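You operate a simulated robot arm through the tools that you are given. There is no shell and no other tool. Be economical: measure what you need, move in short steps, check, and stop when the job is done.

You run a simulated two-armed robot. Do the job below in one go: nothing can be reset, and whatever is moved stays where it is left.

Task
Hold the small grey tub on the far end of the plank table steady with one hand, lift the blue brush out of it with the other and set it down on the far end of the plank table.

It is judged by the outcome, as a careful person would: the job done as asked, and still so three seconds after it is handed in. It fails if anything else is knocked over, pushed out of place, dropped, spilled or broken.

Robot
Two 7-joint arms with two-finger parallel grippers on one trunk, on a base that drives. Base frame: it is fixed to the floor where the robot stands at the start and does not move with it; the origin is under the middle of the robot, x ahead of it, y to its left, z up. Readings come in mm, degrees, newtons and seconds.
The left shoulder is at the start at [50, 168, 1107], the right one opposite. With the tool pointing down near the work surface each hand reaches from about 100 to 660 mm from the robot's upright axis, wherever it stands, measured 20 degrees to its own side. Places, roughly: far end of the plank table [800, -100, 700]. Payload 1.57 kg a hand.
The tool frame of a hand sits at the grasp point between the pads (the TCP): z along the fingers, y along the line on which they close. The tips reach 30 mm beyond it. Largest opening 80 mm; finger width 17, thickness 12; the body of the gripper, 40 by 82 mm, starts 80 mm behind the TCP.
Orientation is that of the tool frame in the base frame, as a unit quaternion [x, y, z, w]. With the fingers straight down and closing along the base's y, the tool's x points along the base's -x, its y along +y and its z along -z.

Tools
- The arms move only by the tool step_arm. It takes "left_series", "right_series" or both (then of equal length, played together; a hand with none holds still); each is a list of rows, each a list of 7 numbers: the shift along the base's x, y, z in mm, then the turn, a rotation vector about the base's x, y, z in degrees, then the gripper command, from -1 (shut) to 1 (fully open), values between in proportion. In form: [[x, y, z, rx, ry, rz, fingers], ...]. A call has 1 to 20 rows; each row is the pose to reach, as a shift and turn from the pose commanded when the call began. A row lasts 0.2 s, in which the tool goes at most 50 mm and 8.6 degrees; a call with a longer step from one row to the next is refused whole, and so is a gripper value outside its range. A pose out of reach is approached as far as the arm can. The call stops where the force on the tool passes 40 N (or 10 N more than at its start, if that is more) or the arm is blocked; 0.2 s more then pass. The fingers move at their own pace (about 45 mm/s each) and stop on an object; they squeeze with about 37 N. The grip force told is the motor's: it shows also when the fingers shut on nothing. Time passes only in rows, and 0.2 s behind the last, so rows that repeat a pose let the fingers close. It gives the time, the measured TCP pose, the force on the tool (base axes), the opening and the grip force at its end, in the units of the frame above (readings bear some noise), with the torque about the TCP (base axes, N m) and any sound that the robot's microphone picked up, and new pictures: "show" is both (left out), scene, wrist or none (wrist: the cameras of the hands that moved).
- Cameras (640 x 400 px; columns grow to the right, rows downward): "scene" is now at [116.3, 30.3, 1305.5]; the picture's right is [0.37, -0.93, 0.00], its down [-0.63, -0.25, -0.74] and it looks along [0.69, 0.27, -0.67] (base axes); focal length 293 px, centre (320, 200). "left" rides on the left gripper at [72, 7, -122] in its tool frame; the picture's right is [-0.09, 1.00, 0.00], its down [-0.84, -0.08, -0.54] and it looks along [-0.54, -0.05, 0.84] (tool axes); focal length 238 px, centre (320, 200). "right" rides on the right gripper at [72, -6, -122] in its tool frame; the picture's right is [0.09, 1.00, 0.00], its down [-0.84, 0.08, -0.54] and it looks along [-0.54, 0.05, 0.84] (tool axes); focal length 238 px, centre (320, 200). There is no depth. A picture from a camera that has moved, and an enlarged one, comes with that camera's place and axes in the base frame and with its lens.
- lift_body(by): slides the trunk up (or, below 0, down) by that many mm; the arms and the scene camera ride with it, the base frame stays. It gives what a move gives, with no picture.
- steer(legs): drives the robot by 1 to 6 legs, each [ahead, left, turn to the left] in mm, mm and degrees, along the robot's own axes; the way and the turn of a leg run together, so that a leg with both is an arc; at most 1500 mm and 180 degrees a leg. The arms and the cameras ride along, it lands a little off, and it stops where it bumps. It gives what a move gives, and a new picture of the scene camera.
- aim_head(pan, tilt): turns the head with the scene camera to pan (to the left, within 80 degrees either way) and tilt (down, from -29 to 69), counted from straight ahead of the robot. It gives what a move gives, and a new picture of the scene camera.
- zoom(camera, box): a new picture of the part [left, top, right, bottom] of that camera's present view, enlarged. It takes no simulated time.
- close_job(): hands the job in; it is judged then, once.

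Work in short steps. Places have to be worked out from the pictures, the camera data and where the tool is seen: move nearer, look again, correct. Check each grasp and each placing, and mend what went wrong. You have 120 turns and 260 pictures in all, those below and enlarged ones among them. Open the grippers and draw the arms clear of the work before you hand the job in, unless the task says otherwise; then end with one line.

The tools are called as name(argument=value, ...) on one line, values as JSON. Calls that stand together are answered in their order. step_arm: Moves the arms, as the interface text tells. Its arguments: {"type":"object","properties":{"left_series":{"type":"array"},"right_series":{"type":"array"},"show":{"type":"string","enum":["both","scene","wrist","none"]}},"required":[]} The other tools are called the same way: lift_body (by) slides the trunk up or down; steer (legs) drives the base; aim_head (pan, tilt) turns the head that bears the scene camera; zoom (camera, box) takes an enlarged picture of a part of a camera's view; close_job () hands the job in.

At the start:

```text
clock: 0.0
left_ee_pos: [362.5, 304.2, 1032.1]
left_tcp_rot: [0.0, 1.0, 0.0, 0.0]
left_contact_force: [0.6, -0.1, -0.2]
left_moment: [0.04, -0.01, 0.0]
left_grip_width: 80.1
left_gripper_force: 0.1
right_ee_pos: [411.2, -2.0, 1063.7]
right_tcp_rot: [0.0, 1.0, 0.001, 0.001]
right_contact_force: [-0.3, 1.0, 0.0]
right_moment: [0.01, 0.0, -0.03]
right_grip_width: 79.9
right_gripper_force: 0.1
trunk travel left (down, up): [-275.0, 168.0]
robot x, y, heading: [-2.2, -3.2, -0.2]
head pan, tilt: [21.6, 42.3]
```

scene: 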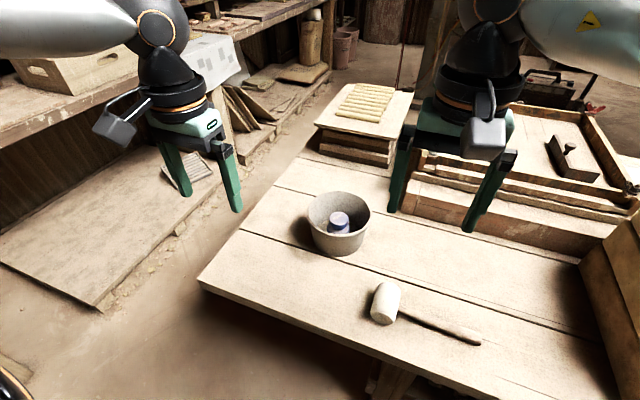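
right: 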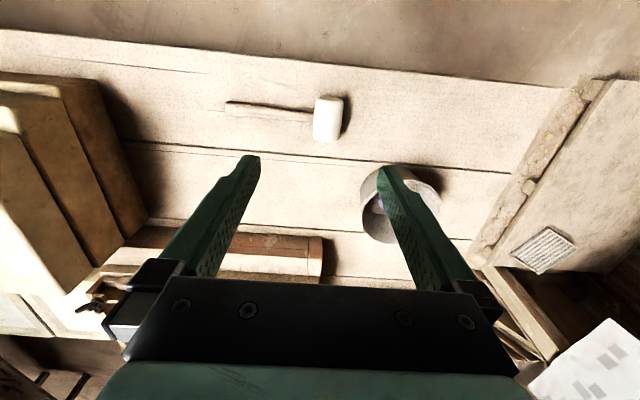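
left: 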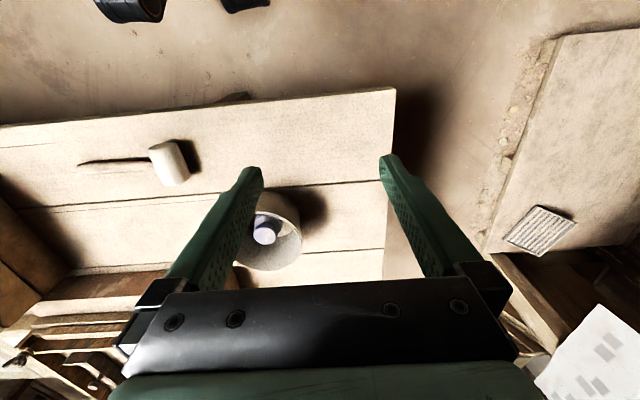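

The tub with a blue thing in it shows near pixel (338,222), about [615,175]. I'll enlarge it to see the details.

zoom(camera="scene", box=[270, 160, 430, 260])

zoom(camera="left", box=[200, 170, 360, 290])

aim_head(pan=-15, tilt=35)

```text
4.00 times, centred on (350, 210) of scene
camera zoom: at [116.3, 30.3, 1305.5], right [0.37, -0.93, 0.0], down [-0.63, -0.25, -0.74], along [0.69, 0.27, -0.67], focal length 1172 px, centre (200, 160)
```

zoom: 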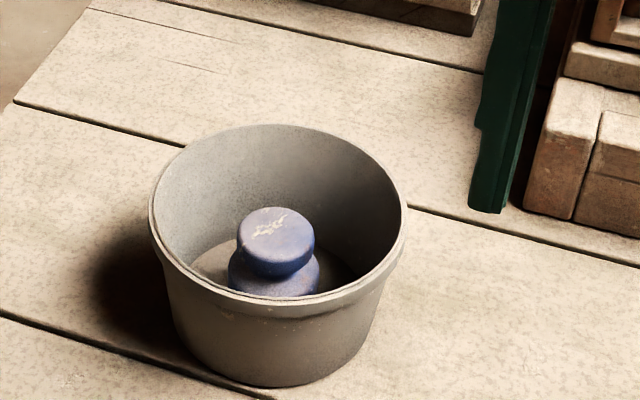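

```text
3.33 times, centred on (280, 230) of left
camera zoom: at [290.1, 311.8, 1152.7], right [0.09, 1.0, 0.0], down [0.84, -0.08, 0.54], along [0.54, -0.05, -0.84], focal length 794 px, centre (453, 100)
```

zoom: 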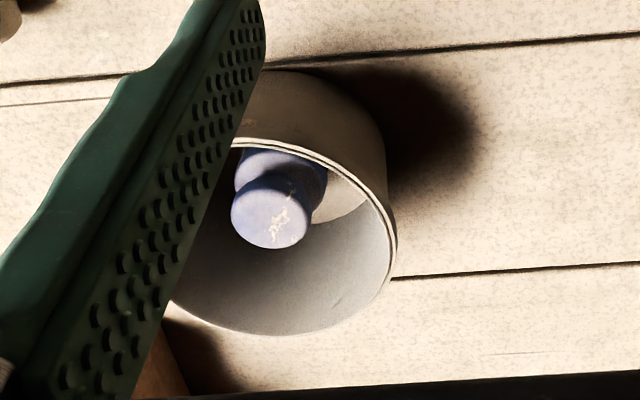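

```text
clock: 1.0
left_ee_pos: [362.6, 305.8, 1031.2]
left_tcp_rot: [0.0, 1.0, 0.0, 0.0]
left_contact_force: [0.1, -0.1, -0.6]
left_moment: [0.01, 0.0, 0.01]
left_grip_width: 80.2
left_gripper_force: 0.0
right_ee_pos: [411.0, -1.9, 1064.0]
right_tcp_rot: [0.0, 1.0, 0.001, 0.0]
right_contact_force: [1.0, -1.0, 0.4]
right_moment: [-0.06, 0.01, -0.05]
right_grip_width: 80.0
right_gripper_force: 0.0
trunk travel left (down, up): [-275.0, 168.0]
robot x, y, heading: [-2.2, 0.4, 0.2]
head pan, tilt: [-15.0, 35.0]
camera scene: at [123.8, -23.0, 1316.5], right [-0.26, -0.97, 0.0], down [-0.55, 0.15, -0.82], along [0.79, -0.21, -0.57], focal length 293 px, centre (320, 200)
```

scene: 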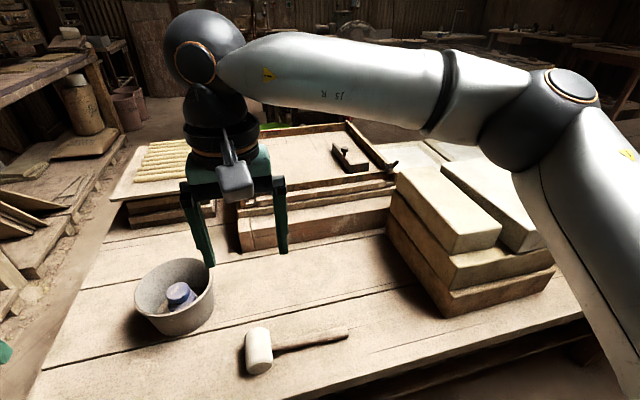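

The blue thing in this tub could be the knob of a brush, but I must be sure there's no other tub. I'll look around.

aim_head(pan=-45, tilt=35)

aim_head(pan=5, tilt=25)

aim_head(pan=50, tilt=35)

```text
clock: 2.0
left_ee_pos: [362.9, 305.3, 1031.5]
left_tcp_rot: [0.0, 1.0, 0.0, -0.001]
left_contact_force: [-0.3, 0.4, -1.4]
left_moment: [0.01, 0.02, -0.01]
left_grip_width: 79.9
left_gripper_force: 0.1
right_ee_pos: [411.0, -1.6, 1063.5]
right_tcp_rot: [-0.001, 1.0, 0.001, 0.0]
right_contact_force: [-0.5, 0.1, -1.1]
right_moment: [0.0, 0.01, 0.01]
right_grip_width: 80.3
right_gripper_force: 0.1
trunk travel left (down, up): [-275.0, 168.0]
robot x, y, heading: [-1.1, -2.7, -0.0]
head pan, tilt: [-45.0, 35.0]
camera scene: at [101.0, -62.5, 1316.5], right [-0.71, -0.71, 0.0], down [-0.41, 0.41, -0.82], along [0.58, -0.58, -0.57], focal length 293 px, centre (320, 200)
```

scene: 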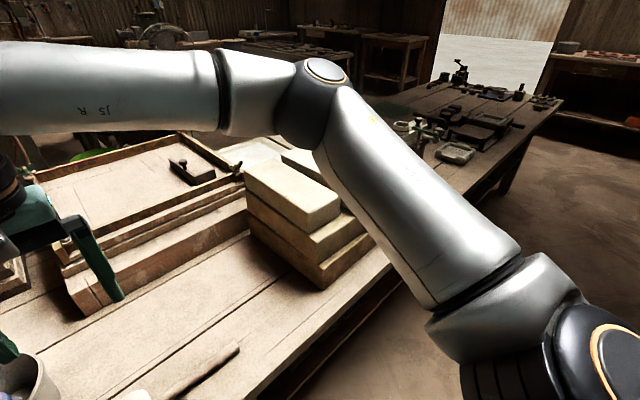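

```text
clock: 3.2
left_ee_pos: [363.8, 304.9, 1032.4]
left_tcp_rot: [0.0, 1.0, -0.001, 0.0]
left_contact_force: [0.1, -0.4, 0.2]
left_moment: [-0.02, 0.02, -0.02]
left_grip_width: 80.1
left_gripper_force: 0.0
right_ee_pos: [410.8, -2.3, 1065.6]
right_tcp_rot: [0.0, 1.0, 0.0, 0.0]
right_contact_force: [0.1, -0.5, -0.2]
right_moment: [0.0, 0.0, 0.0]
right_grip_width: 80.1
right_gripper_force: 0.1
trunk travel left (down, up): [-275.0, 168.0]
robot x, y, heading: [0.4, 2.3, 0.0]
head pan, tilt: [5.0, 25.0]
camera scene: at [130.5, 7.7, 1332.2], right [0.09, -1.0, 0.0], down [-0.42, -0.04, -0.91], along [0.9, 0.08, -0.42], focal length 293 px, centre (320, 200)
```

scene: 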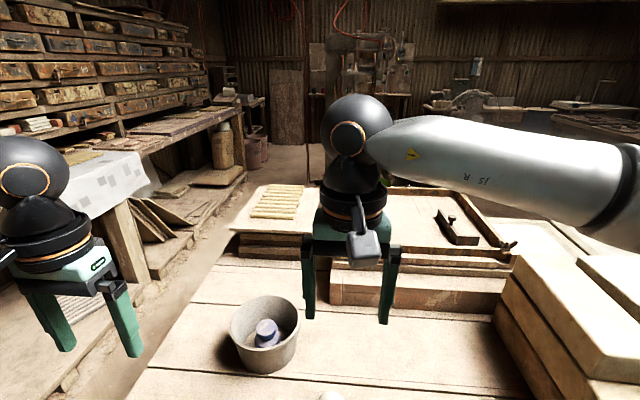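

```text
clock: 4.3
left_ee_pos: [362.1, 305.6, 1031.5]
left_tcp_rot: [0.0, 1.0, 0.0, 0.0]
left_contact_force: [0.9, 0.6, -0.5]
left_moment: [0.01, 0.01, 0.0]
left_grip_width: 80.0
left_gripper_force: 0.1
right_ee_pos: [411.6, -2.4, 1064.5]
right_tcp_rot: [0.0, 1.0, 0.001, 0.001]
right_contact_force: [-0.1, -0.4, 0.3]
right_moment: [0.01, -0.01, 0.02]
right_grip_width: 79.8
right_gripper_force: 0.0
trunk travel left (down, up): [-275.0, 168.0]
robot x, y, heading: [0.5, -1.5, -0.0]
head pan, tilt: [50.0, 35.0]
camera scene: at [95.4, 67.1, 1316.5], right [0.77, -0.64, 0.0], down [-0.37, -0.44, -0.82], along [0.53, 0.63, -0.57], focal length 293 px, centre (320, 200)
```

scene: 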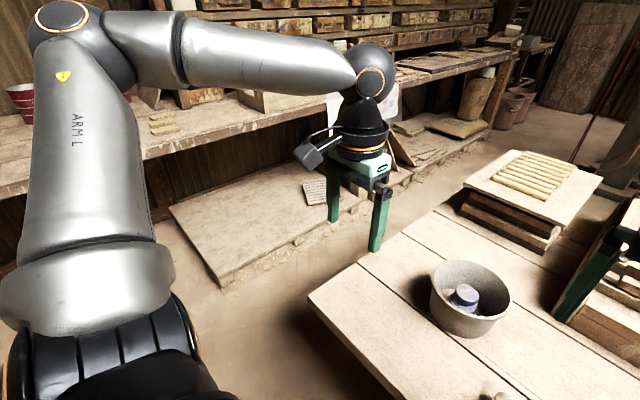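

Only this tub matches: tub centre ≈ [615,175], rim z ≈ 787, diameter ≈ 160; blue knob top ≈ [600,172,789]. I'll drive left and slightly forward so both hands reach well.

steer(legs=[[0, 165, 0], [50, 0, 0]])

aim_head(pan=0, tilt=50)

```text
clock: 6.2
left_ee_pos: [414.1, 469.2, 1032.2]
left_tcp_rot: [0.001, 1.0, 0.0, -0.001]
left_contact_force: [-0.2, 0.6, 0.1]
left_moment: [0.01, 0.01, 0.01]
left_grip_width: 80.1
left_gripper_force: 0.0
right_ee_pos: [461.3, 164.4, 1063.8]
right_tcp_rot: [0.001, 1.0, 0.0, 0.0]
right_contact_force: [0.1, 0.4, -0.3]
right_moment: [0.02, 0.02, 0.03]
right_grip_width: 80.3
right_gripper_force: 0.1
trunk travel left (down, up): [-275.0, 168.0]
robot x, y, heading: [47.9, 168.7, -0.5]
head pan, tilt: [50.0, 35.0]
camera scene: at [146.3, 232.9, 1316.4], right [0.76, -0.64, 0.0], down [-0.37, -0.44, -0.82], along [0.53, 0.63, -0.57], focal length 293 px, centre (320, 200)
```

scene: 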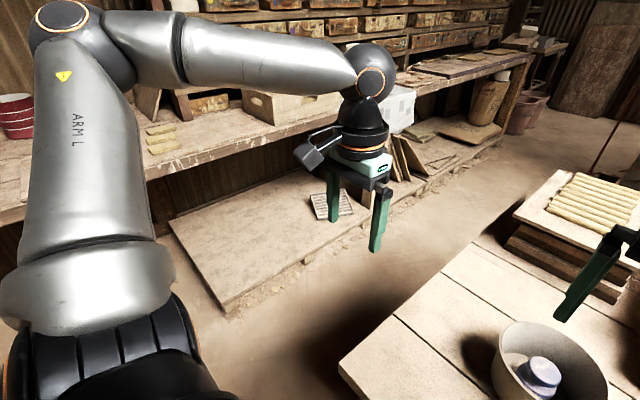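

```text
clock: 7.4
left_ee_pos: [412.6, 469.8, 1031.9]
left_tcp_rot: [0.0, 1.0, 0.0, 0.0]
left_contact_force: [0.2, 0.1, -0.2]
left_moment: [-0.04, 0.02, -0.01]
left_grip_width: 80.2
left_gripper_force: 0.1
right_ee_pos: [460.4, 163.7, 1064.5]
right_tcp_rot: [0.001, 1.0, 0.0, 0.0]
right_contact_force: [0.3, 0.4, 0.3]
right_moment: [0.01, -0.03, 0.0]
right_grip_width: 79.9
right_gripper_force: 0.1
trunk travel left (down, up): [-275.0, 168.0]
robot x, y, heading: [46.0, 166.2, -0.3]
head pan, tilt: [0.0, 50.0]
camera scene: at [165.8, 165.5, 1294.8], right [0.0, -1.0, 0.0], down [-0.77, 0.0, -0.64], along [0.64, 0.0, -0.77], focal length 293 px, centre (320, 200)
```

scene: 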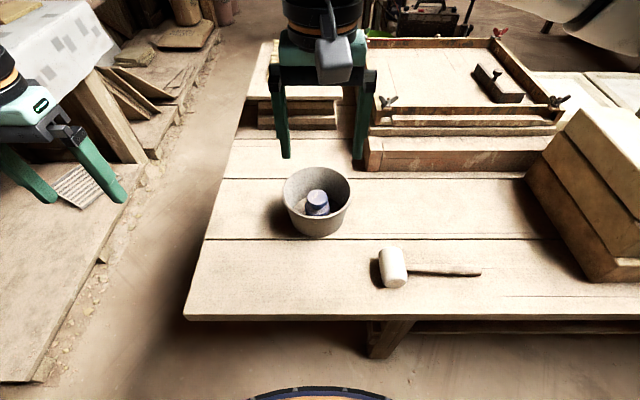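

Consistent: knob ≈ [598,174], rim centre ≈ [622,174], radius 80. I'll bring the right hand above the knob (turned 90° to close along x) and the left near the tub's left rim, tilted 20° outward.

step_arm(left_series=[[19, -15, -10, -2, 0, 0, 0.2], [38, -30, -20, -4, 0, 0, 0.2], [57, -45, -33, -6, 0, 0, 0.2], [76, -61, -45, -8, 0, 0, 0.2], [95, -77, -57, -10, 0, 0, 0.2], [114, -93, -69, -12, 0, 0, 0.2], [133, -109, -80, -14, 0, 0, 0.2], [152, -125, -92, -16, 0, 0, 0.2], [171, -141, -105, -18, 0, 0, 0.2], [190, -157, -118, -20, 0, 0, 0.2], [211, -170, -125, -20, 0, 0, 0.2]], right_series=[[12, 1, -8, 0, 0, 8.2, 1], [25, 1, -17, 0, 0, 16.4, 1], [38, 2, -25, 0, 0, 24.6, 1], [51, 3, -33, 0, 0, 32.8, 1], [64, 4, -41, 0, 0, 41, 1], [77, 5, -50, 0, 0, 49.2, 1], [90, 6, -58, 0, 0, 57.4, 1], [102, 7, -66, 0, 0, 65.6, 1], [115, 8, -74, 0, 0, 73.8, 1], [127, 9, -82, 0, 0, 82, 1], [139, 10, -90, 0, 0, 90, 1]])

```text
clock: 9.8
left_ee_pos: [575.2, 330.1, 924.2]
left_tcp_rot: [0.001, 0.985, -0.175, 0.0]
left_contact_force: [-0.5, -0.1, 1.2]
left_moment: [0.01, 0.0, -0.01]
left_grip_width: 48.0
left_gripper_force: 0.0
left hand out of reach, approached as far as the arm can: row 9, 10, 11
right_ee_pos: [485.0, 134.4, 983.3]
right_tcp_rot: [-0.558, 0.829, -0.006, 0.036]
right_contact_force: [-0.2, -0.6, 0.6]
right_moment: [0.0, 0.04, -0.03]
right_grip_width: 80.0
right_gripper_force: 0.1
right hand out of reach, approached as far as the arm can: row 7, 8, 9, 10, 11
trunk travel left (down, up): [-275.0, 168.0]
robot x, y, heading: [45.7, 167.3, -0.1]
head pan, tilt: [0.0, 50.0]
camera scene: at [166.3, 165.3, 1294.6], right [0.0, -1.0, 0.0], down [-0.77, 0.0, -0.64], along [0.64, 0.0, -0.77], focal length 293 px, centre (320, 200)
camera right: at [454.8, 61.2, 1101.6], right [-0.96, 0.29, -0.05], down [0.21, 0.79, 0.58], along [0.21, 0.54, -0.81], focal length 238 px, centre (320, 200)
camera left: at [502.3, 379.0, 1034.8], right [0.09, 0.94, -0.34], down [0.84, 0.11, 0.54], along [0.54, -0.34, -0.77], focal length 238 px, centre (320, 200)
```

scene: 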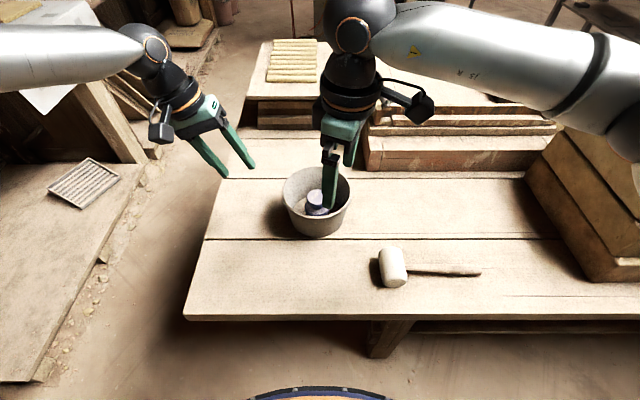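
right: 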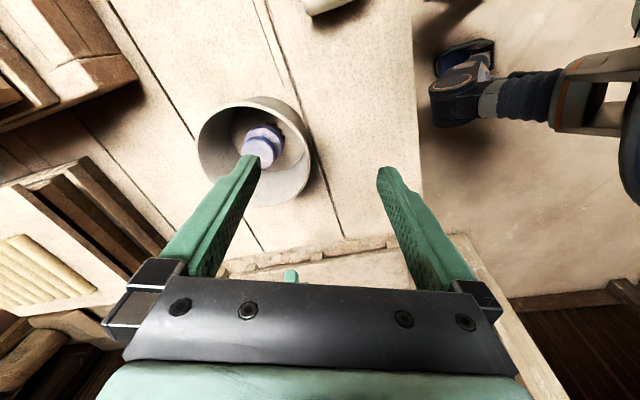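
left: 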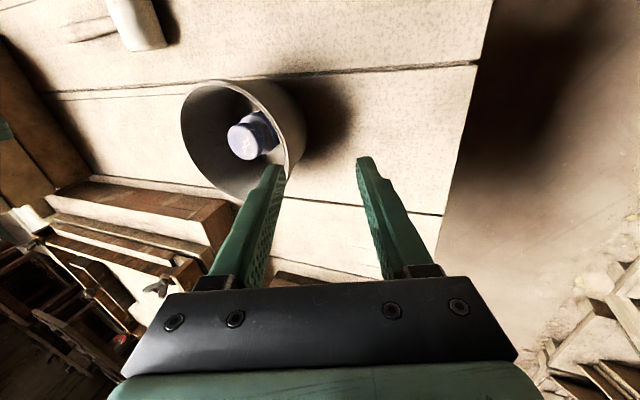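

Both hands ran out of reach, so I need to be nearer. I'll look down at the base-to-table gap first.

aim_head(pan=0, tilt=69)

```text
clock: 10.7
left_ee_pos: [574.7, 329.4, 923.2]
left_tcp_rot: [0.001, 0.985, -0.174, 0.001]
left_contact_force: [-0.7, -0.1, -1.6]
left_moment: [-0.01, 0.0, 0.06]
left_grip_width: 47.8
left_gripper_force: 0.1
right_ee_pos: [485.0, 135.3, 982.8]
right_tcp_rot: [-0.558, 0.829, -0.005, 0.036]
right_contact_force: [-0.5, -0.3, 0.4]
right_moment: [0.03, 0.01, 0.0]
right_grip_width: 79.8
right_gripper_force: 0.0
trunk travel left (down, up): [-275.0, 168.0]
robot x, y, heading: [54.4, 166.9, 0.0]
head pan, tilt: [0.0, 68.8]
camera scene: at [144.7, 165.5, 1272.8], right [0.0, -1.0, 0.0], down [-0.93, 0.0, -0.36], along [0.36, 0.0, -0.93], focal length 293 px, centre (320, 200)
```

scene: 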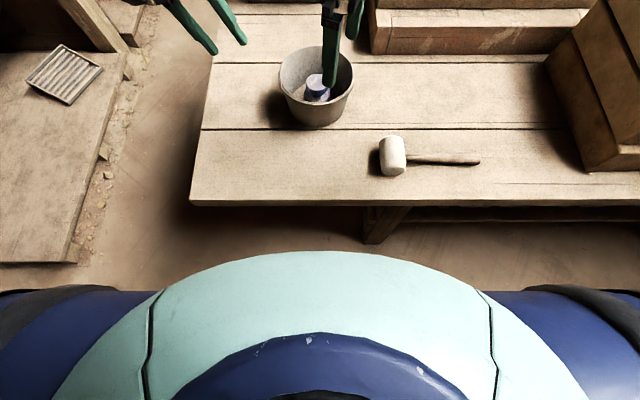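

That is the chest, not the base. The hands were out of reach because they were high relative to the shoulders; raising the trunk lets them reach farther at the heights I need.

lift_body(by=120)

steer(legs=[[40, 0, 0]])

aim_head(pan=0, tilt=55)

```text
clock: 12.2
left_ee_pos: [574.5, 330.1, 1043.0]
left_tcp_rot: [0.0, 0.985, -0.175, 0.001]
left_contact_force: [1.2, -0.1, -0.6]
left_moment: [-0.02, -0.02, -0.01]
left_grip_width: 48.1
left_gripper_force: 0.1
right_ee_pos: [483.8, 134.6, 1103.9]
right_tcp_rot: [-0.558, 0.829, -0.007, 0.036]
right_contact_force: [-0.4, -0.7, -0.3]
right_moment: [-0.02, 0.04, 0.0]
right_grip_width: 80.0
right_gripper_force: 0.2
trunk travel left (down, up): [-395.0, 48.0]
robot x, y, heading: [55.7, 167.7, -0.1]
head pan, tilt: [0.0, 68.8]
```

```text
clock: 13.0
left_ee_pos: [613.9, 330.0, 1042.6]
left_tcp_rot: [0.0, 0.985, -0.175, 0.0]
left_contact_force: [0.2, 0.1, -0.9]
left_moment: [0.0, 0.02, 0.02]
left_grip_width: 47.9
left_gripper_force: 0.1
right_ee_pos: [523.8, 134.8, 1104.0]
right_tcp_rot: [-0.558, 0.829, -0.006, 0.035]
right_contact_force: [0.4, -0.2, -1.1]
right_moment: [0.0, 0.03, -0.01]
right_grip_width: 80.1
right_gripper_force: 0.0
trunk travel left (down, up): [-395.0, 48.0]
robot x, y, heading: [89.3, 166.8, 0.0]
head pan, tilt: [0.0, 68.8]
camera scene: at [184.8, 165.4, 1392.7], right [0.0, -1.0, 0.0], down [-0.93, 0.0, -0.36], along [0.36, 0.0, -0.93], focal length 293 px, centre (320, 200)
```

scene: 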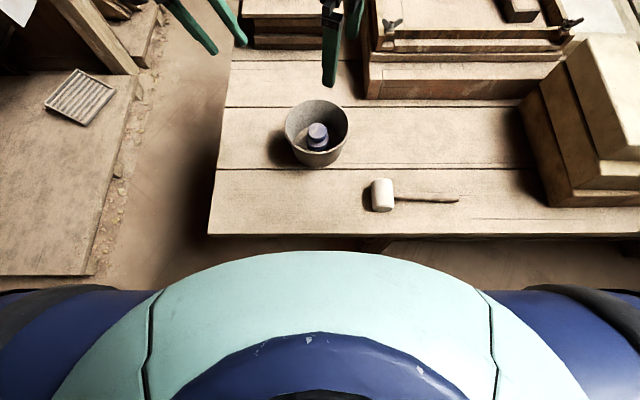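

```text
clock: 13.8
left_ee_pos: [613.2, 330.5, 1043.9]
left_tcp_rot: [0.001, 0.985, -0.175, 0.001]
left_contact_force: [1.1, -0.9, 1.0]
left_moment: [-0.03, -0.01, 0.03]
left_grip_width: 48.0
left_gripper_force: 0.0
right_ee_pos: [523.0, 135.2, 1104.6]
right_tcp_rot: [-0.558, 0.829, -0.006, 0.036]
right_contact_force: [0.0, 0.2, 0.6]
right_moment: [0.0, -0.04, 0.04]
right_grip_width: 79.8
right_gripper_force: 0.0
trunk travel left (down, up): [-395.0, 48.0]
robot x, y, heading: [88.7, 168.9, -0.0]
head pan, tilt: [0.0, 55.0]
camera scene: at [199.6, 165.3, 1408.2], right [0.0, -1.0, 0.0], down [-0.82, 0.0, -0.57], along [0.57, 0.0, -0.82], focal length 293 px, centre (320, 200)
```

scene: 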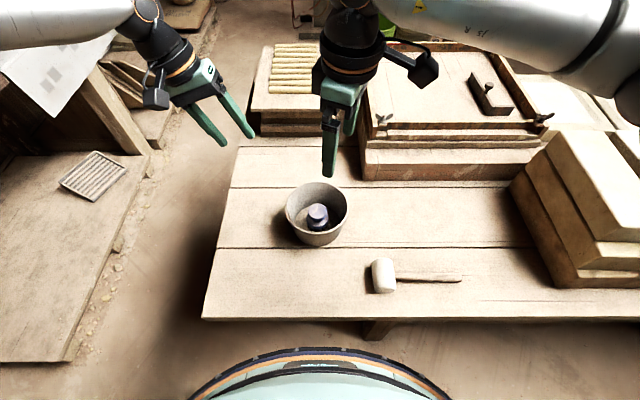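

Now I'll lower both hands straight down part way to see what the reach and the commanded poses are.

step_arm(left_series=[[0, 0, -40, 0, 0, 0, 0.2], [0, 0, -80, 0, 0, 0, 0.2], [0, 0, -110, 0, 0, 0, 0.2]], right_series=[[0, 0, -40, 0, 0, 0, 1], [0, 0, -80, 0, 0, 0, 1], [0, 0, -120, 0, 0, 0, 1]], show="none")

```text
clock: 14.6
left_ee_pos: [583.5, 349.7, 962.8]
left_tcp_rot: [0.002, 0.985, -0.175, 0.002]
left_contact_force: [-0.5, 0.4, -0.2]
left_moment: [0.0, 0.01, 0.02]
left_grip_width: 48.1
left_gripper_force: 0.1
left hand out of reach, approached as far as the arm can: row 1, 2, 3
right_ee_pos: [523.0, 133.3, 983.2]
right_tcp_rot: [-0.559, 0.828, -0.006, 0.035]
right_contact_force: [-0.3, 0.0, -0.8]
right_moment: [0.01, 0.02, 0.01]
right_grip_width: 80.2
right_gripper_force: 0.0
trunk travel left (down, up): [-395.0, 48.0]
robot x, y, heading: [87.6, 165.9, 0.1]
head pan, tilt: [0.0, 55.0]
```

The right follows; the left is drifting at some limit. I'll pull the left back and outward to get a clean commanded pose, and continue turning the right hand.

step_arm(left_series=[[-30, 20, 0, 0, 0, 0, 0.2], [-60, 30, 0, 0, 0, 0, 0.2], [-90, 30, 0, 0, 0, 0, 0.2]], right_series=[[10, 0, -10, 0, 0, 7, 1], [20, 5, -20, 0, 0, 14, 1], [30, 10, -30, 0, 0, 21, 1]], show="none")

```text
clock: 15.4
left_ee_pos: [492.8, 375.6, 963.5]
left_tcp_rot: [0.002, 0.985, -0.173, 0.002]
left_contact_force: [0.2, 0.4, -0.2]
left_moment: [0.04, -0.02, -0.03]
left_grip_width: 47.8
left_gripper_force: 0.0
right_ee_pos: [509.3, 105.1, 977.9]
right_tcp_rot: [-0.612, 0.786, -0.053, 0.067]
right_contact_force: [-1.6, -0.1, 0.4]
right_moment: [-0.01, -0.04, -0.01]
right_grip_width: 80.0
right_gripper_force: 0.1
right hand out of reach, approached as far as the arm can: row 1, 2, 3
trunk travel left (down, up): [-395.0, 48.0]
robot x, y, heading: [87.2, 167.0, -0.2]
head pan, tilt: [0.0, 55.0]
```

The right wrist can't take 90°; I'll use 45° instead, which still keeps its fingers clear of the left's grip spot. Right goes to above the knob, left to a pre-grasp at the left rim.

step_arm(left_series=[[20, -14, -20, 0, 0, 0, 0.2], [45, -28, -40, 0, 0, 0, 0.2], [70, -42, -63, 0, 0, 0, 0.2], [90, -56, -63, 0, 0, 0, 0.2], [110, -70, -63, 0, 0, 0, 0.2], [129, -76, -63, 0, 0, 0, 0.2]], right_series=[[10, 10, -5, 0.5, 1.9, -6.1, 1], [25, 22, -15, 1.1, 3.8, -12.2, 1], [42, 34, -25, 1.6, 5.7, -18.3, 1], [60, 46, -35, 2.2, 7.6, -24.5, 1], [76, 58, -42, 2.7, 9.5, -30.6, 1], [91, 67, -48, 2.7, 9.5, -30.6, 1]])

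```text
clock: 16.8
left_ee_pos: [568.8, 344.3, 949.6]
left_tcp_rot: [0.001, 0.985, -0.174, 0.001]
left_contact_force: [0.8, -0.3, 0.2]
left_moment: [-0.02, 0.01, 0.0]
left_grip_width: 47.9
left_gripper_force: 0.1
left hand out of reach, approached as far as the arm can: row 3, 4, 5, 6
right_ee_pos: [601.9, 172.7, 927.2]
right_tcp_rot: [-0.383, 0.924, 0.0, -0.001]
right_contact_force: [0.2, 0.4, 0.7]
right_moment: [0.01, -0.01, -0.02]
right_grip_width: 80.2
right_gripper_force: 0.0
trunk travel left (down, up): [-395.0, 48.0]
robot x, y, heading: [89.9, 167.3, -0.3]
head pan, tilt: [0.0, 55.0]
camera scene: at [199.8, 165.6, 1408.2], right [0.0, -1.0, 0.0], down [-0.82, 0.0, -0.57], along [0.57, 0.0, -0.82], focal length 293 px, centre (320, 200)
camera right: at [556.2, 116.1, 1049.8], right [-0.77, 0.64, 0.0], down [0.54, 0.65, 0.54], along [0.34, 0.42, -0.84], focal length 238 px, centre (320, 200)
camera left: at [495.7, 393.0, 1060.1], right [0.09, 0.94, -0.34], down [0.84, 0.11, 0.54], along [0.54, -0.34, -0.77], focal length 238 px, centre (320, 200)
```

scene: 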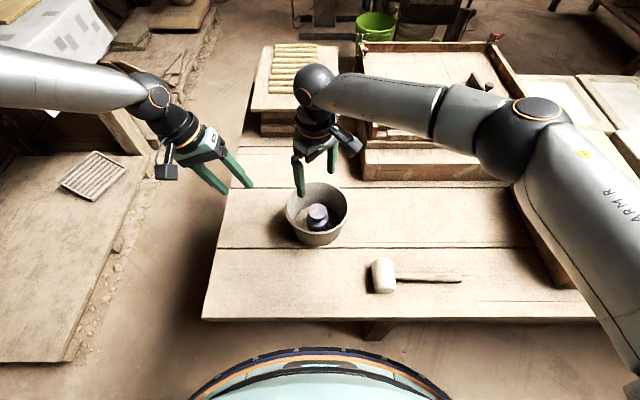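
right: 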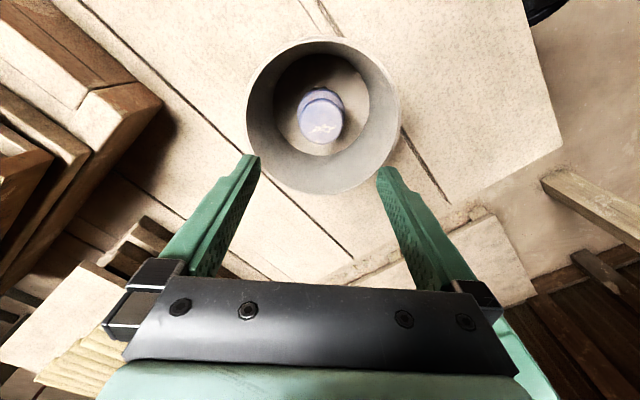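
left: 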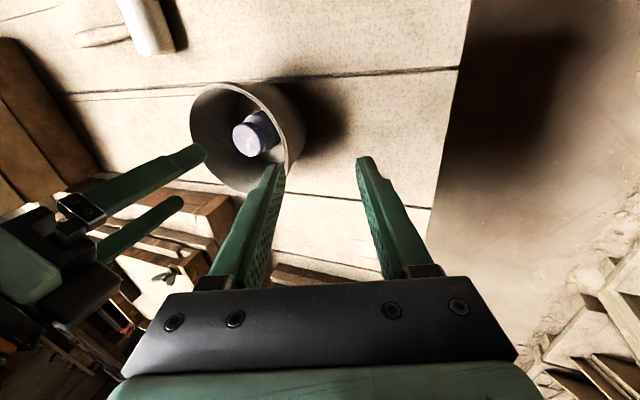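

The right hand is nicely above the knob; tub centre reworked to ≈ [602,175], rim z ≈ 800. For the left I'll drop the tilt and turn −45° so it can pinch the far-left rim near [657,230].

step_arm(left_series=[[0, 0, 0, 3.2, -1.3, -7.4, 0.2], [0, 0, 0, 6.3, -2.6, -14.8, 0.2], [0, 0, 0, 9.5, -3.9, -22.2, 0.2], [0, 0, 0, 12.6, -5.2, -29.6, 0.2], [0, 0, -10, 15.8, -6.5, -37, 0.2], [0, 0, -20, 18.9, -7.8, -44.5, 0.2], [30, -20, -30, 18.9, -7.8, -44.5, 0.2], [65, -40, -40, 18.9, -7.8, -44.5, 0.2], [85, -62, -45, 18.9, -7.8, -44.5, 0.2], [108, -85, -45, 18.9, -7.8, -44.5, 0.2]])

```text
clock: 19.0
left_ee_pos: [562.1, 366.7, 982.8]
left_tcp_rot: [0.384, 0.923, -0.001, 0.0]
left_contact_force: [-0.3, 0.2, 0.1]
left_moment: [0.0, -0.03, 0.0]
left_grip_width: 48.0
left_gripper_force: 0.1
left hand out of reach, approached as far as the arm can: row 1, 2, 3, 4, 5, 6, 7, 8, 9, 10
right_ee_pos: [602.8, 172.0, 927.1]
right_tcp_rot: [-0.384, 0.923, 0.0, -0.001]
right_contact_force: [0.3, 0.1, -0.8]
right_moment: [0.03, 0.0, 0.0]
right_grip_width: 80.1
right_gripper_force: 0.1
trunk travel left (down, up): [-395.0, 48.0]
robot x, y, heading: [88.8, 166.5, -0.2]
head pan, tilt: [0.0, 55.0]
camera scene: at [199.6, 165.2, 1408.2], right [0.0, -1.0, 0.0], down [-0.82, 0.0, -0.57], along [0.57, 0.0, -0.82], focal length 293 px, centre (320, 200)
camera left: at [515.1, 422.5, 1102.6], right [0.77, 0.64, 0.0], down [0.54, -0.65, 0.54], along [0.34, -0.42, -0.84], focal length 238 px, centre (320, 200)
```

scene: 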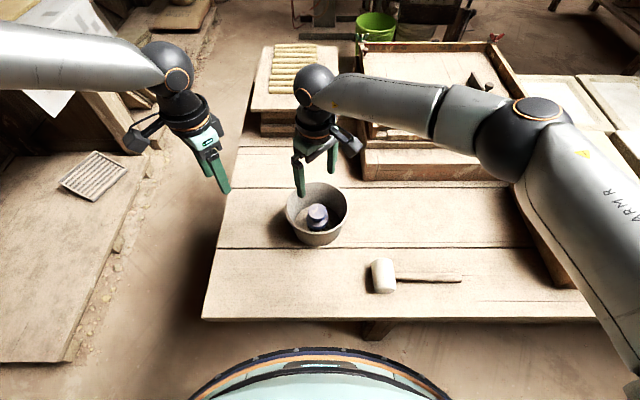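
left: 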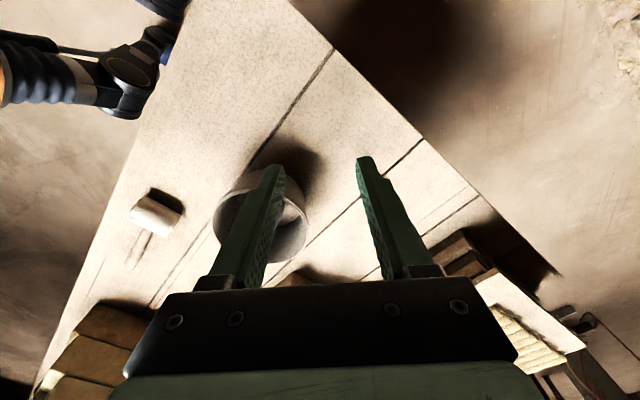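

The left is still limited; I'll look at how its elbow is posed.

aim_head(pan=50, tilt=40)

```text
clock: 20.2
left_ee_pos: [561.8, 365.4, 981.6]
left_tcp_rot: [0.383, 0.924, -0.001, 0.001]
left_contact_force: [-1.5, 0.1, 0.0]
left_moment: [-0.03, 0.01, 0.0]
left_grip_width: 47.9
left_gripper_force: 0.0
right_ee_pos: [601.9, 171.0, 927.5]
right_tcp_rot: [-0.383, 0.924, 0.0, 0.0]
right_contact_force: [0.2, -0.9, 0.2]
right_moment: [0.02, 0.0, 0.01]
right_grip_width: 80.0
right_gripper_force: 0.1
trunk travel left (down, up): [-395.0, 48.0]
robot x, y, heading: [87.6, 163.1, -0.3]
head pan, tilt: [50.0, 40.0]
camera scene: at [182.3, 230.5, 1428.9], right [0.76, -0.65, 0.0], down [-0.41, -0.49, -0.77], along [0.49, 0.59, -0.64], focal length 293 px, centre (320, 200)
```

scene: 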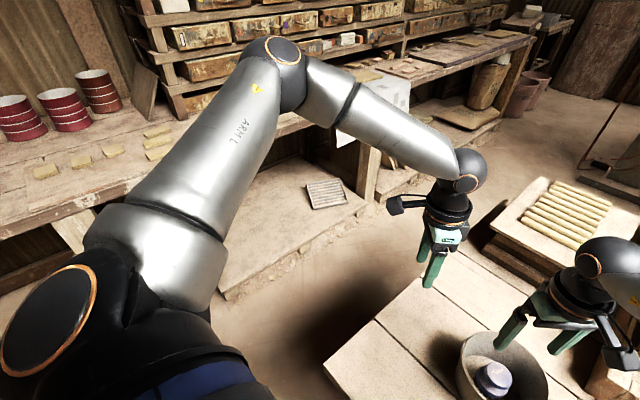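

The arm isn't stretched — it looks like a joint limit in this elbow posture. I'll pull back and down, then see whether the left frees up.

step_arm(left_series=[[-40, 10, -10, 0, 0, 0, 0.2], [-80, 15, -30, 0, 0, 0, 0.2], [-110, 10, -60, 0, 0, 0, 0.2], [-110, 0, -100, 0, 0, 0, 0.2], [-110, -20, -110, 0, 0, 0, 0.2]], show="none")

```text
clock: 21.4
left_ee_pos: [447.1, 372.9, 889.2]
left_tcp_rot: [0.383, 0.924, -0.001, 0.0]
left_contact_force: [-0.7, -0.4, 0.0]
left_moment: [0.02, 0.03, 0.03]
left_grip_width: 48.0
left_gripper_force: 0.0
left hand out of reach, approached as far as the arm can: row 4, 5
right_ee_pos: [602.3, 172.4, 928.2]
right_tcp_rot: [-0.383, 0.924, 0.0, -0.001]
right_contact_force: [-0.5, -0.2, -0.5]
right_moment: [0.0, 0.02, 0.01]
right_grip_width: 80.0
right_gripper_force: 0.2
trunk travel left (down, up): [-395.0, 48.0]
robot x, y, heading: [88.8, 164.4, 0.1]
head pan, tilt: [50.0, 40.0]
```

Still limited here, so yaw may be involved. I'll test unturning the left hand to yaw 0 with a slight lowering.

step_arm(left_series=[[0, 0, 20, 0, 0, 8, 0.2], [0, 0, 20, 0, 0, 16, 0.2], [0, 0, 20, 0, 0, 24, 0.2], [0, 0, 20, 0, 0, 32, 0.2], [0, 0, 20, 0, 0, 40, 0.2], [0, 0, 0, 0, 0, 45, 0.2], [20, -20, -20, 0, 0, 45, 0.2], [40, -40, -20, 0, 0, 45, 0.2], [70, -60, -20, 0, 0, 45, 0.2], [100, -70, -20, 0, 0, 45, 0.2]], show="scene")

```text
clock: 23.6
left_ee_pos: [503.4, 360.8, 928.2]
left_tcp_rot: [0.001, 1.0, -0.002, 0.001]
left_contact_force: [0.4, -0.2, -0.7]
left_moment: [-0.02, 0.04, -0.03]
left_grip_width: 48.2
left_gripper_force: 0.1
left hand out of reach, approached as far as the arm can: row 7, 8, 9, 10
right_ee_pos: [602.1, 171.5, 928.5]
right_tcp_rot: [-0.384, 0.923, -0.001, -0.001]
right_contact_force: [-0.7, -0.4, 0.4]
right_moment: [-0.01, 0.0, 0.0]
right_grip_width: 80.0
right_gripper_force: 0.0
trunk travel left (down, up): [-395.0, 48.0]
robot x, y, heading: [91.9, 164.3, -0.2]
head pan, tilt: [50.0, 40.0]
camera scene: at [182.5, 230.4, 1428.9], right [0.76, -0.64, 0.0], down [-0.41, -0.49, -0.77], along [0.49, 0.59, -0.64], focal length 293 px, centre (320, 200)
```

scene: 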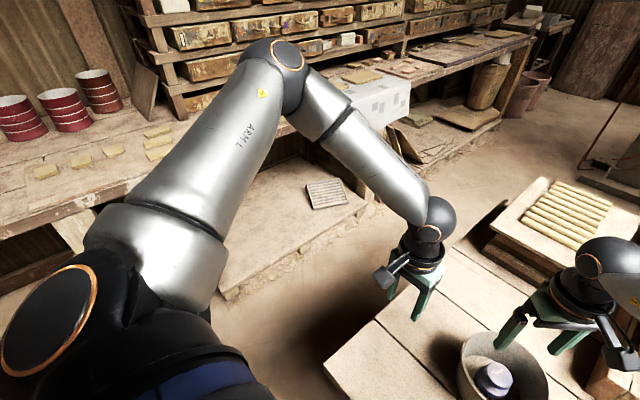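

The elbow hasn't moved across these tries: a shoulder limit from the path taken. I'll bring the left up and inward first (mirror of the path that worked for the right), then descend.

step_arm(left_series=[[-20, 10, 40, 0, 0, 0, 0.2], [-40, 20, 80, 0, 0, 0, 0.2], [-50, 20, 120, 0, 0, 0, 0.2], [-50, 0, 160, 0, 0, 0, 0.2], [-50, -20, 200, 0, 0, 0, 0.2], [-50, -40, 220, 0, 0, 0, 0.2], [-40, -70, 220, 0, 0, 0, 0.2], [-20, -80, 220, 0, 0, 0, 0.2], [0, -80, 220, 0, 0, 0, 0.2], [40, -80, 220, 0, 0, 0, 0.2], [80, -80, 200, 0, 0, 0, 0.2]], show="scene")

```text
clock: 26.0
left_ee_pos: [555.6, 318.4, 1128.0]
left_tcp_rot: [0.001, 1.0, -0.004, 0.002]
left_contact_force: [0.6, -0.7, 1.3]
left_moment: [-0.03, -0.01, -0.01]
left_grip_width: 48.0
left_gripper_force: 0.1
left hand out of reach, approached as far as the arm can: row 9, 10, 11
right_ee_pos: [602.6, 172.2, 927.5]
right_tcp_rot: [-0.384, 0.923, 0.0, -0.001]
right_contact_force: [0.0, 0.3, 0.6]
right_moment: [-0.04, -0.01, 0.02]
right_grip_width: 80.1
right_gripper_force: 0.0
trunk travel left (down, up): [-395.0, 48.0]
robot x, y, heading: [87.8, 164.5, -0.2]
head pan, tilt: [50.0, 40.0]
camera scene: at [182.0, 230.5, 1429.0], right [0.76, -0.64, 0.0], down [-0.41, -0.49, -0.77], along [0.49, 0.59, -0.64], focal length 293 px, centre (320, 200)
```

scene: 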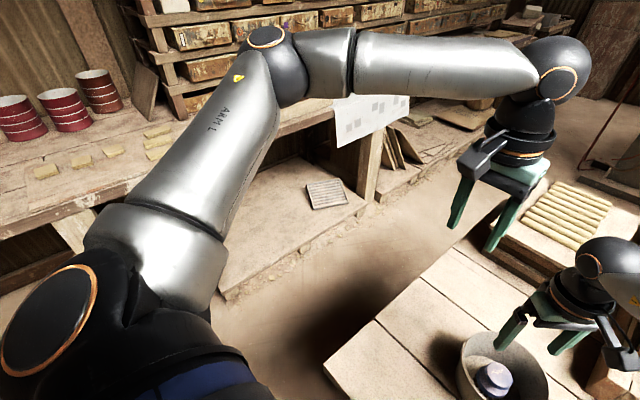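

The elbow stays outward (~43°), unlike the right's (~14°). I'll move the right hand aside and swing the left far inward while high and close, which should bring its elbow in.

step_arm(left_series=[[-30, 0, 10, 0, 0, 0, 0.2], [-60, 0, 20, 0, 0, 0, 0.2], [-90, 0, 30, 0, 0, 0, 0.2], [-110, -30, 30, 0, 0, 0, 0.2], [-110, -60, 30, 0, 0, 0, 0.2], [-110, -90, 30, 0, 0, 0, 0.2], [-110, -120, 30, 0, 0, 0, 0.2], [-90, -140, 30, 0, 0, 0, 0.2], [-60, -150, 30, 0, 0, 0, 0.2], [-30, -150, 0, 0, 0, 0, 0.2]], right_series=[[0, -20, 30, 0, 0, 0, 1], [0, -60, 50, 0, 0, 0, 1], [0, -100, 50, 0, 0, 0, 1], [0, -140, 50, 0, 0, 0, 1], [0, -180, 50, 0, 0, 0, 1], [0, -200, 50, 0, 0, 0, 1], [0, -200, 50, 0, 0, 0, 1], [0, -200, 50, 0, 0, 0, 1], [0, -200, 50, 0, 0, 0, 1], [0, -200, 50, 0, 0, 0, 1]], show="scene")

```text
clock: 28.2
left_ee_pos: [467.2, 273.2, 1123.8]
left_tcp_rot: [0.001, 1.0, -0.002, -0.001]
left_contact_force: [0.2, 0.3, 0.1]
left_moment: [-0.03, 0.04, -0.01]
left_grip_width: 47.9
left_gripper_force: 0.1
left hand out of reach, approached as far as the arm can: row 5, 6, 7, 8, 9, 10
right_ee_pos: [591.7, -29.1, 996.9]
right_tcp_rot: [-0.351, 0.936, 0.005, 0.016]
right_contact_force: [0.4, 1.1, 0.0]
right_moment: [-0.05, 0.05, -0.03]
right_grip_width: 79.9
right_gripper_force: 0.1
right hand out of reach, approached as far as the arm can: row 4, 5, 6, 7, 8, 9, 10
trunk travel left (down, up): [-395.0, 48.0]
robot x, y, heading: [89.4, 163.5, -0.2]
head pan, tilt: [50.0, 40.0]
camera scene: at [184.8, 231.5, 1428.6], right [0.76, -0.64, 0.0], down [-0.42, -0.49, -0.76], along [0.49, 0.58, -0.64], focal length 293 px, centre (320, 200)
```

scene: 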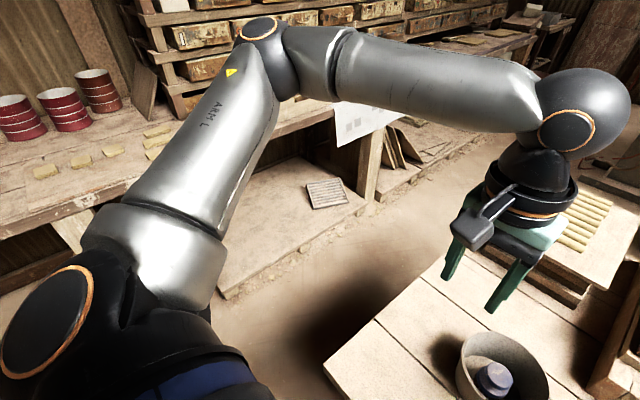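

The upper arm hasn't moved at all. I'll test the left straight in front of its own shoulder, going outward, then forward and down.

step_arm(left_series=[[-20, 40, 0, 0, 0, 0, 0.2], [-40, 80, 0, 0, 0, 0, 0.2], [-40, 120, 0, 0, 0, 0, 0.2], [-40, 160, 0, 0, 0, 0, 0.2], [0, 180, 0, 0, 0, 0, 0.2], [40, 180, 0, 0, 0, 0, 0.2], [80, 180, 0, 0, 0, 0, 0.2], [120, 170, -20, 0, 0, 0, 0.2], [140, 160, -60, 0, 0, 0, 0.2], [150, 150, -100, 0, 0, 0, 0.2], [160, 140, -140, 0, 0, 0, 0.2], [170, 130, -180, 0, 0, 0, 0.2], [180, 120, -210, 0, 0, 0, 0.2]], show="scene")

```text
clock: 31.0
left_ee_pos: [590.4, 430.4, 954.2]
left_tcp_rot: [0.001, 1.0, -0.002, 0.001]
left_contact_force: [-0.8, -0.5, -0.4]
left_moment: [0.0, 0.01, 0.0]
left_grip_width: 48.1
left_gripper_force: 0.1
left hand out of reach, approached as far as the arm can: row 11, 12, 13
right_ee_pos: [589.9, -28.9, 997.3]
right_tcp_rot: [-0.35, 0.936, 0.005, 0.018]
right_contact_force: [-0.2, -0.3, -0.9]
right_moment: [0.01, -0.01, -0.04]
right_grip_width: 79.9
right_gripper_force: 0.0
trunk travel left (down, up): [-395.0, 48.0]
robot x, y, heading: [89.4, 164.4, 0.0]
head pan, tilt: [50.0, 40.0]
camera scene: at [182.2, 230.5, 1428.9], right [0.76, -0.64, 0.0], down [-0.41, -0.49, -0.77], along [0.49, 0.59, -0.64], focal length 293 px, centre (320, 200)
```

scene: 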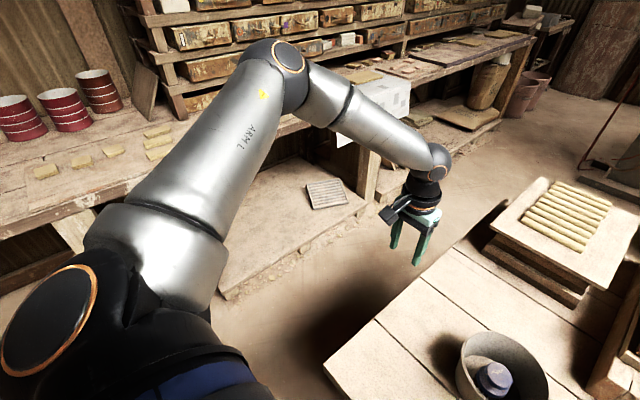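

I'll look at the right arm's posture for comparison.

aim_head(pan=-50, tilt=40)

```text
clock: 32.7
left_ee_pos: [590.7, 427.6, 953.7]
left_tcp_rot: [0.001, 1.0, -0.001, 0.0]
left_contact_force: [0.2, -0.9, -0.3]
left_moment: [0.02, -0.01, 0.0]
left_grip_width: 48.0
left_gripper_force: 0.1
right_ee_pos: [589.6, -29.6, 998.6]
right_tcp_rot: [-0.35, 0.936, 0.004, 0.018]
right_contact_force: [-0.4, 0.5, -0.3]
right_moment: [-0.02, -0.04, 0.01]
right_grip_width: 79.9
right_gripper_force: 0.0
trunk travel left (down, up): [-395.0, 48.0]
robot x, y, heading: [89.5, 167.9, -0.1]
head pan, tilt: [-50.0, 40.0]
camera scene: at [182.0, 100.3, 1428.9], right [-0.77, -0.64, 0.0], down [-0.41, 0.49, -0.77], along [0.49, -0.59, -0.64], focal length 293 px, centre (320, 200)
```

scene: 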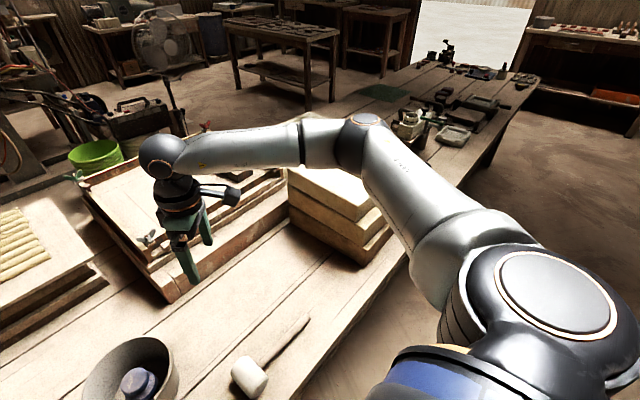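

The arm isn't stretched; its solver seems stuck in a high-elbow posture. I'll pull the left hand back close to the body and low (still above the table), which should drop the elbow, then advance forward low.

step_arm(left_series=[[-40, 0, 20, 0, 0, 0, 0.2], [-80, 10, 20, 0, 0, 0, 0.2], [-120, 20, 20, 0, 0, 0, 0.2], [-160, 30, 20, 0, 0, 0, 0.2], [-200, 30, 20, 0, 0, 0, 0.2], [-240, 30, 0, 0, 0, 0, 0.2], [-260, 30, -20, 0, 0, 0, 0.2], [-270, 30, -40, 0, 0, 0, 0.2], [-270, 30, -60, 0, 0, 0, 0.2], [-270, 30, -80, 0, 0, 0, 0.2]], show="none")

aim_head(pan=50, tilt=40)

```text
clock: 34.9
left_ee_pos: [322.1, 457.5, 875.2]
left_tcp_rot: [0.001, 1.0, -0.001, 0.0]
left_contact_force: [0.8, 0.1, 0.2]
left_moment: [-0.02, -0.01, 0.02]
left_grip_width: 47.9
left_gripper_force: 0.0
right_ee_pos: [589.8, -30.7, 994.9]
right_tcp_rot: [-0.35, 0.937, 0.004, 0.017]
right_contact_force: [-0.8, -0.7, -0.4]
right_moment: [0.04, 0.01, 0.01]
right_grip_width: 79.9
right_gripper_force: 0.0
trunk travel left (down, up): [-395.0, 48.0]
robot x, y, heading: [89.1, 167.4, -0.1]
head pan, tilt: [-50.0, 40.0]
```

```text
clock: 36.7
left_ee_pos: [322.0, 457.4, 876.1]
left_tcp_rot: [0.001, 1.0, -0.001, 0.0]
left_contact_force: [-0.6, 0.0, -0.3]
left_moment: [0.01, -0.02, 0.0]
left_grip_width: 48.2
left_gripper_force: 0.0
right_ee_pos: [590.0, -30.1, 997.1]
right_tcp_rot: [-0.349, 0.937, 0.004, 0.016]
right_contact_force: [-1.2, -0.2, 0.3]
right_moment: [-0.01, 0.02, -0.01]
right_grip_width: 80.1
right_gripper_force: 0.0
trunk travel left (down, up): [-395.0, 48.0]
robot x, y, heading: [88.6, 168.2, -0.1]
head pan, tilt: [50.0, 40.0]
camera scene: at [182.3, 230.5, 1428.9], right [0.76, -0.65, 0.0], down [-0.41, -0.49, -0.77], along [0.49, 0.59, -0.64], focal length 293 px, centre (320, 200)
```

scene: 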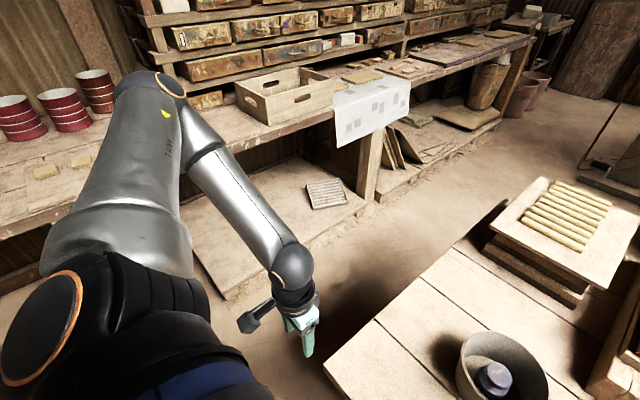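

Freed. Now I'll advance forward at this low height along y≈440 and see how far it gets.

step_arm(left_series=[[40, 0, -15, 0, 0, 0, 0.2], [80, 0, -30, 0, 0, 0, 0.2], [120, 0, -30, 0, 0, 0, 0.2], [160, -10, -30, 0, 0, 0, 0.2], [200, -20, -30, 0, 0, 0, 0.2], [240, -30, -30, 0, 0, 0, 0.2], [280, -50, -30, 0, 0, 0, 0.2], [300, -80, -30, 0, 0, 0, 0.2]], show="none")

```text
clock: 38.5
left_ee_pos: [552.9, 429.5, 911.7]
left_tcp_rot: [0.001, 1.0, -0.001, 0.001]
left_contact_force: [-0.2, -0.1, -0.1]
left_moment: [-0.02, 0.0, -0.02]
left_grip_width: 48.2
left_gripper_force: 0.1
left hand out of reach, approached as far as the arm can: row 4, 5, 6, 7, 8
right_ee_pos: [590.5, -31.1, 996.0]
right_tcp_rot: [-0.35, 0.937, 0.004, 0.016]
right_contact_force: [0.3, -0.6, 0.0]
right_moment: [-0.01, 0.0, 0.02]
right_grip_width: 79.8
right_gripper_force: 0.1
trunk travel left (down, up): [-395.0, 48.0]
robot x, y, heading: [89.8, 166.2, -0.2]
head pan, tilt: [50.0, 40.0]
```

The left works best in front of its own side and with the hand not far below the shoulder. I'll raise both hands, then lower the trunk ~250 and shift the robot ~75 mm right, so the grasp comes about 190 below the shoulders.

step_arm(left_series=[[-30, 0, 40, 0, 0, 0, 0.2], [-60, 0, 80, 0, 0, 0, 0.2], [-90, 0, 120, 0, 0, 0, 0.2], [-110, 0, 160, 0, 0, 0, 0.2], [-110, 0, 200, 0, 0, 0, 0.2], [-110, 0, 230, 0, 0, 0, 0.2]], right_series=[[-20, 10, 40, 0, 0, 0, 1], [-40, 20, 80, 0, 0, 0, 1], [-70, 30, 110, 0, 0, 0, 1], [-100, 40, 140, 0, 0, 0, 1], [-110, 60, 160, 0, 0, 0, 1], [-120, 80, 180, 0, 0, 0, 1]], show="none")

```text
clock: 39.9
left_ee_pos: [444.2, 428.1, 1135.5]
left_tcp_rot: [0.001, 1.0, -0.002, 0.0]
left_contact_force: [0.0, 0.7, 0.7]
left_moment: [-0.03, 0.02, 0.01]
left_grip_width: 47.7
left_gripper_force: 0.1
right_ee_pos: [468.5, 50.4, 1177.1]
right_tcp_rot: [-0.35, 0.936, 0.004, 0.017]
right_contact_force: [-0.2, 1.0, -0.2]
right_moment: [-0.01, -0.02, 0.0]
right_grip_width: 79.9
right_gripper_force: 0.0
trunk travel left (down, up): [-395.0, 48.0]
robot x, y, heading: [88.4, 168.1, 0.2]
head pan, tilt: [50.0, 40.0]
```

First the sideways shift, then check the right arm's clearance to the brick stack before lowering.

steer(legs=[[10, -75, 0]])

aim_head(pan=-50, tilt=45)

```text
clock: 40.9
left_ee_pos: [455.2, 354.0, 1136.9]
left_tcp_rot: [0.001, 1.0, 0.0, 0.001]
left_contact_force: [-0.4, -0.4, -0.3]
left_moment: [0.0, -0.01, 0.0]
left_grip_width: 47.9
left_gripper_force: 0.1
right_ee_pos: [478.6, -24.8, 1175.2]
right_tcp_rot: [-0.351, 0.936, 0.005, 0.018]
right_contact_force: [-1.3, -0.1, 0.0]
right_moment: [0.03, 0.02, 0.0]
right_grip_width: 80.0
right_gripper_force: 0.0
trunk travel left (down, up): [-395.0, 48.0]
robot x, y, heading: [102.3, 88.3, -0.2]
head pan, tilt: [50.0, 40.0]
camera scene: at [192.2, 155.5, 1429.0], right [0.76, -0.64, 0.0], down [-0.41, -0.49, -0.77], along [0.49, 0.59, -0.64], focal length 293 px, centre (320, 200)
```

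scene: 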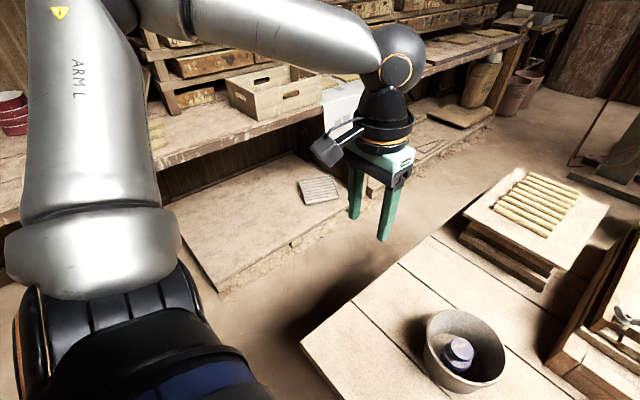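

```text
clock: 42.7
left_ee_pos: [453.9, 353.2, 1136.3]
left_tcp_rot: [0.002, 1.0, -0.001, 0.0]
left_contact_force: [0.7, -0.5, 0.1]
left_moment: [0.01, -0.02, 0.02]
left_grip_width: 47.8
left_gripper_force: 0.0
right_ee_pos: [478.4, -23.6, 1174.9]
right_tcp_rot: [-0.352, 0.936, 0.004, 0.017]
right_contact_force: [0.1, -0.2, -0.3]
right_moment: [0.03, 0.0, -0.02]
right_grip_width: 80.1
right_gripper_force: 0.0
trunk travel left (down, up): [-395.0, 48.0]
robot x, y, heading: [98.9, 93.1, -0.1]
head pan, tilt: [-50.0, 45.0]
camera scene: at [189.5, 29.1, 1421.7], right [-0.77, -0.64, 0.0], down [-0.45, 0.54, -0.71], along [0.45, -0.54, -0.71], focal length 293 px, centre (320, 200)
```

scene: 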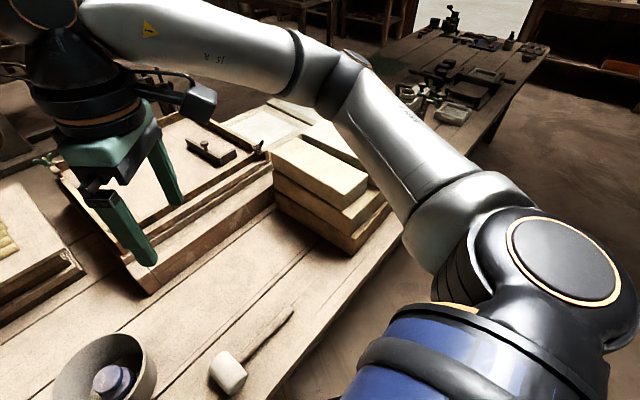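

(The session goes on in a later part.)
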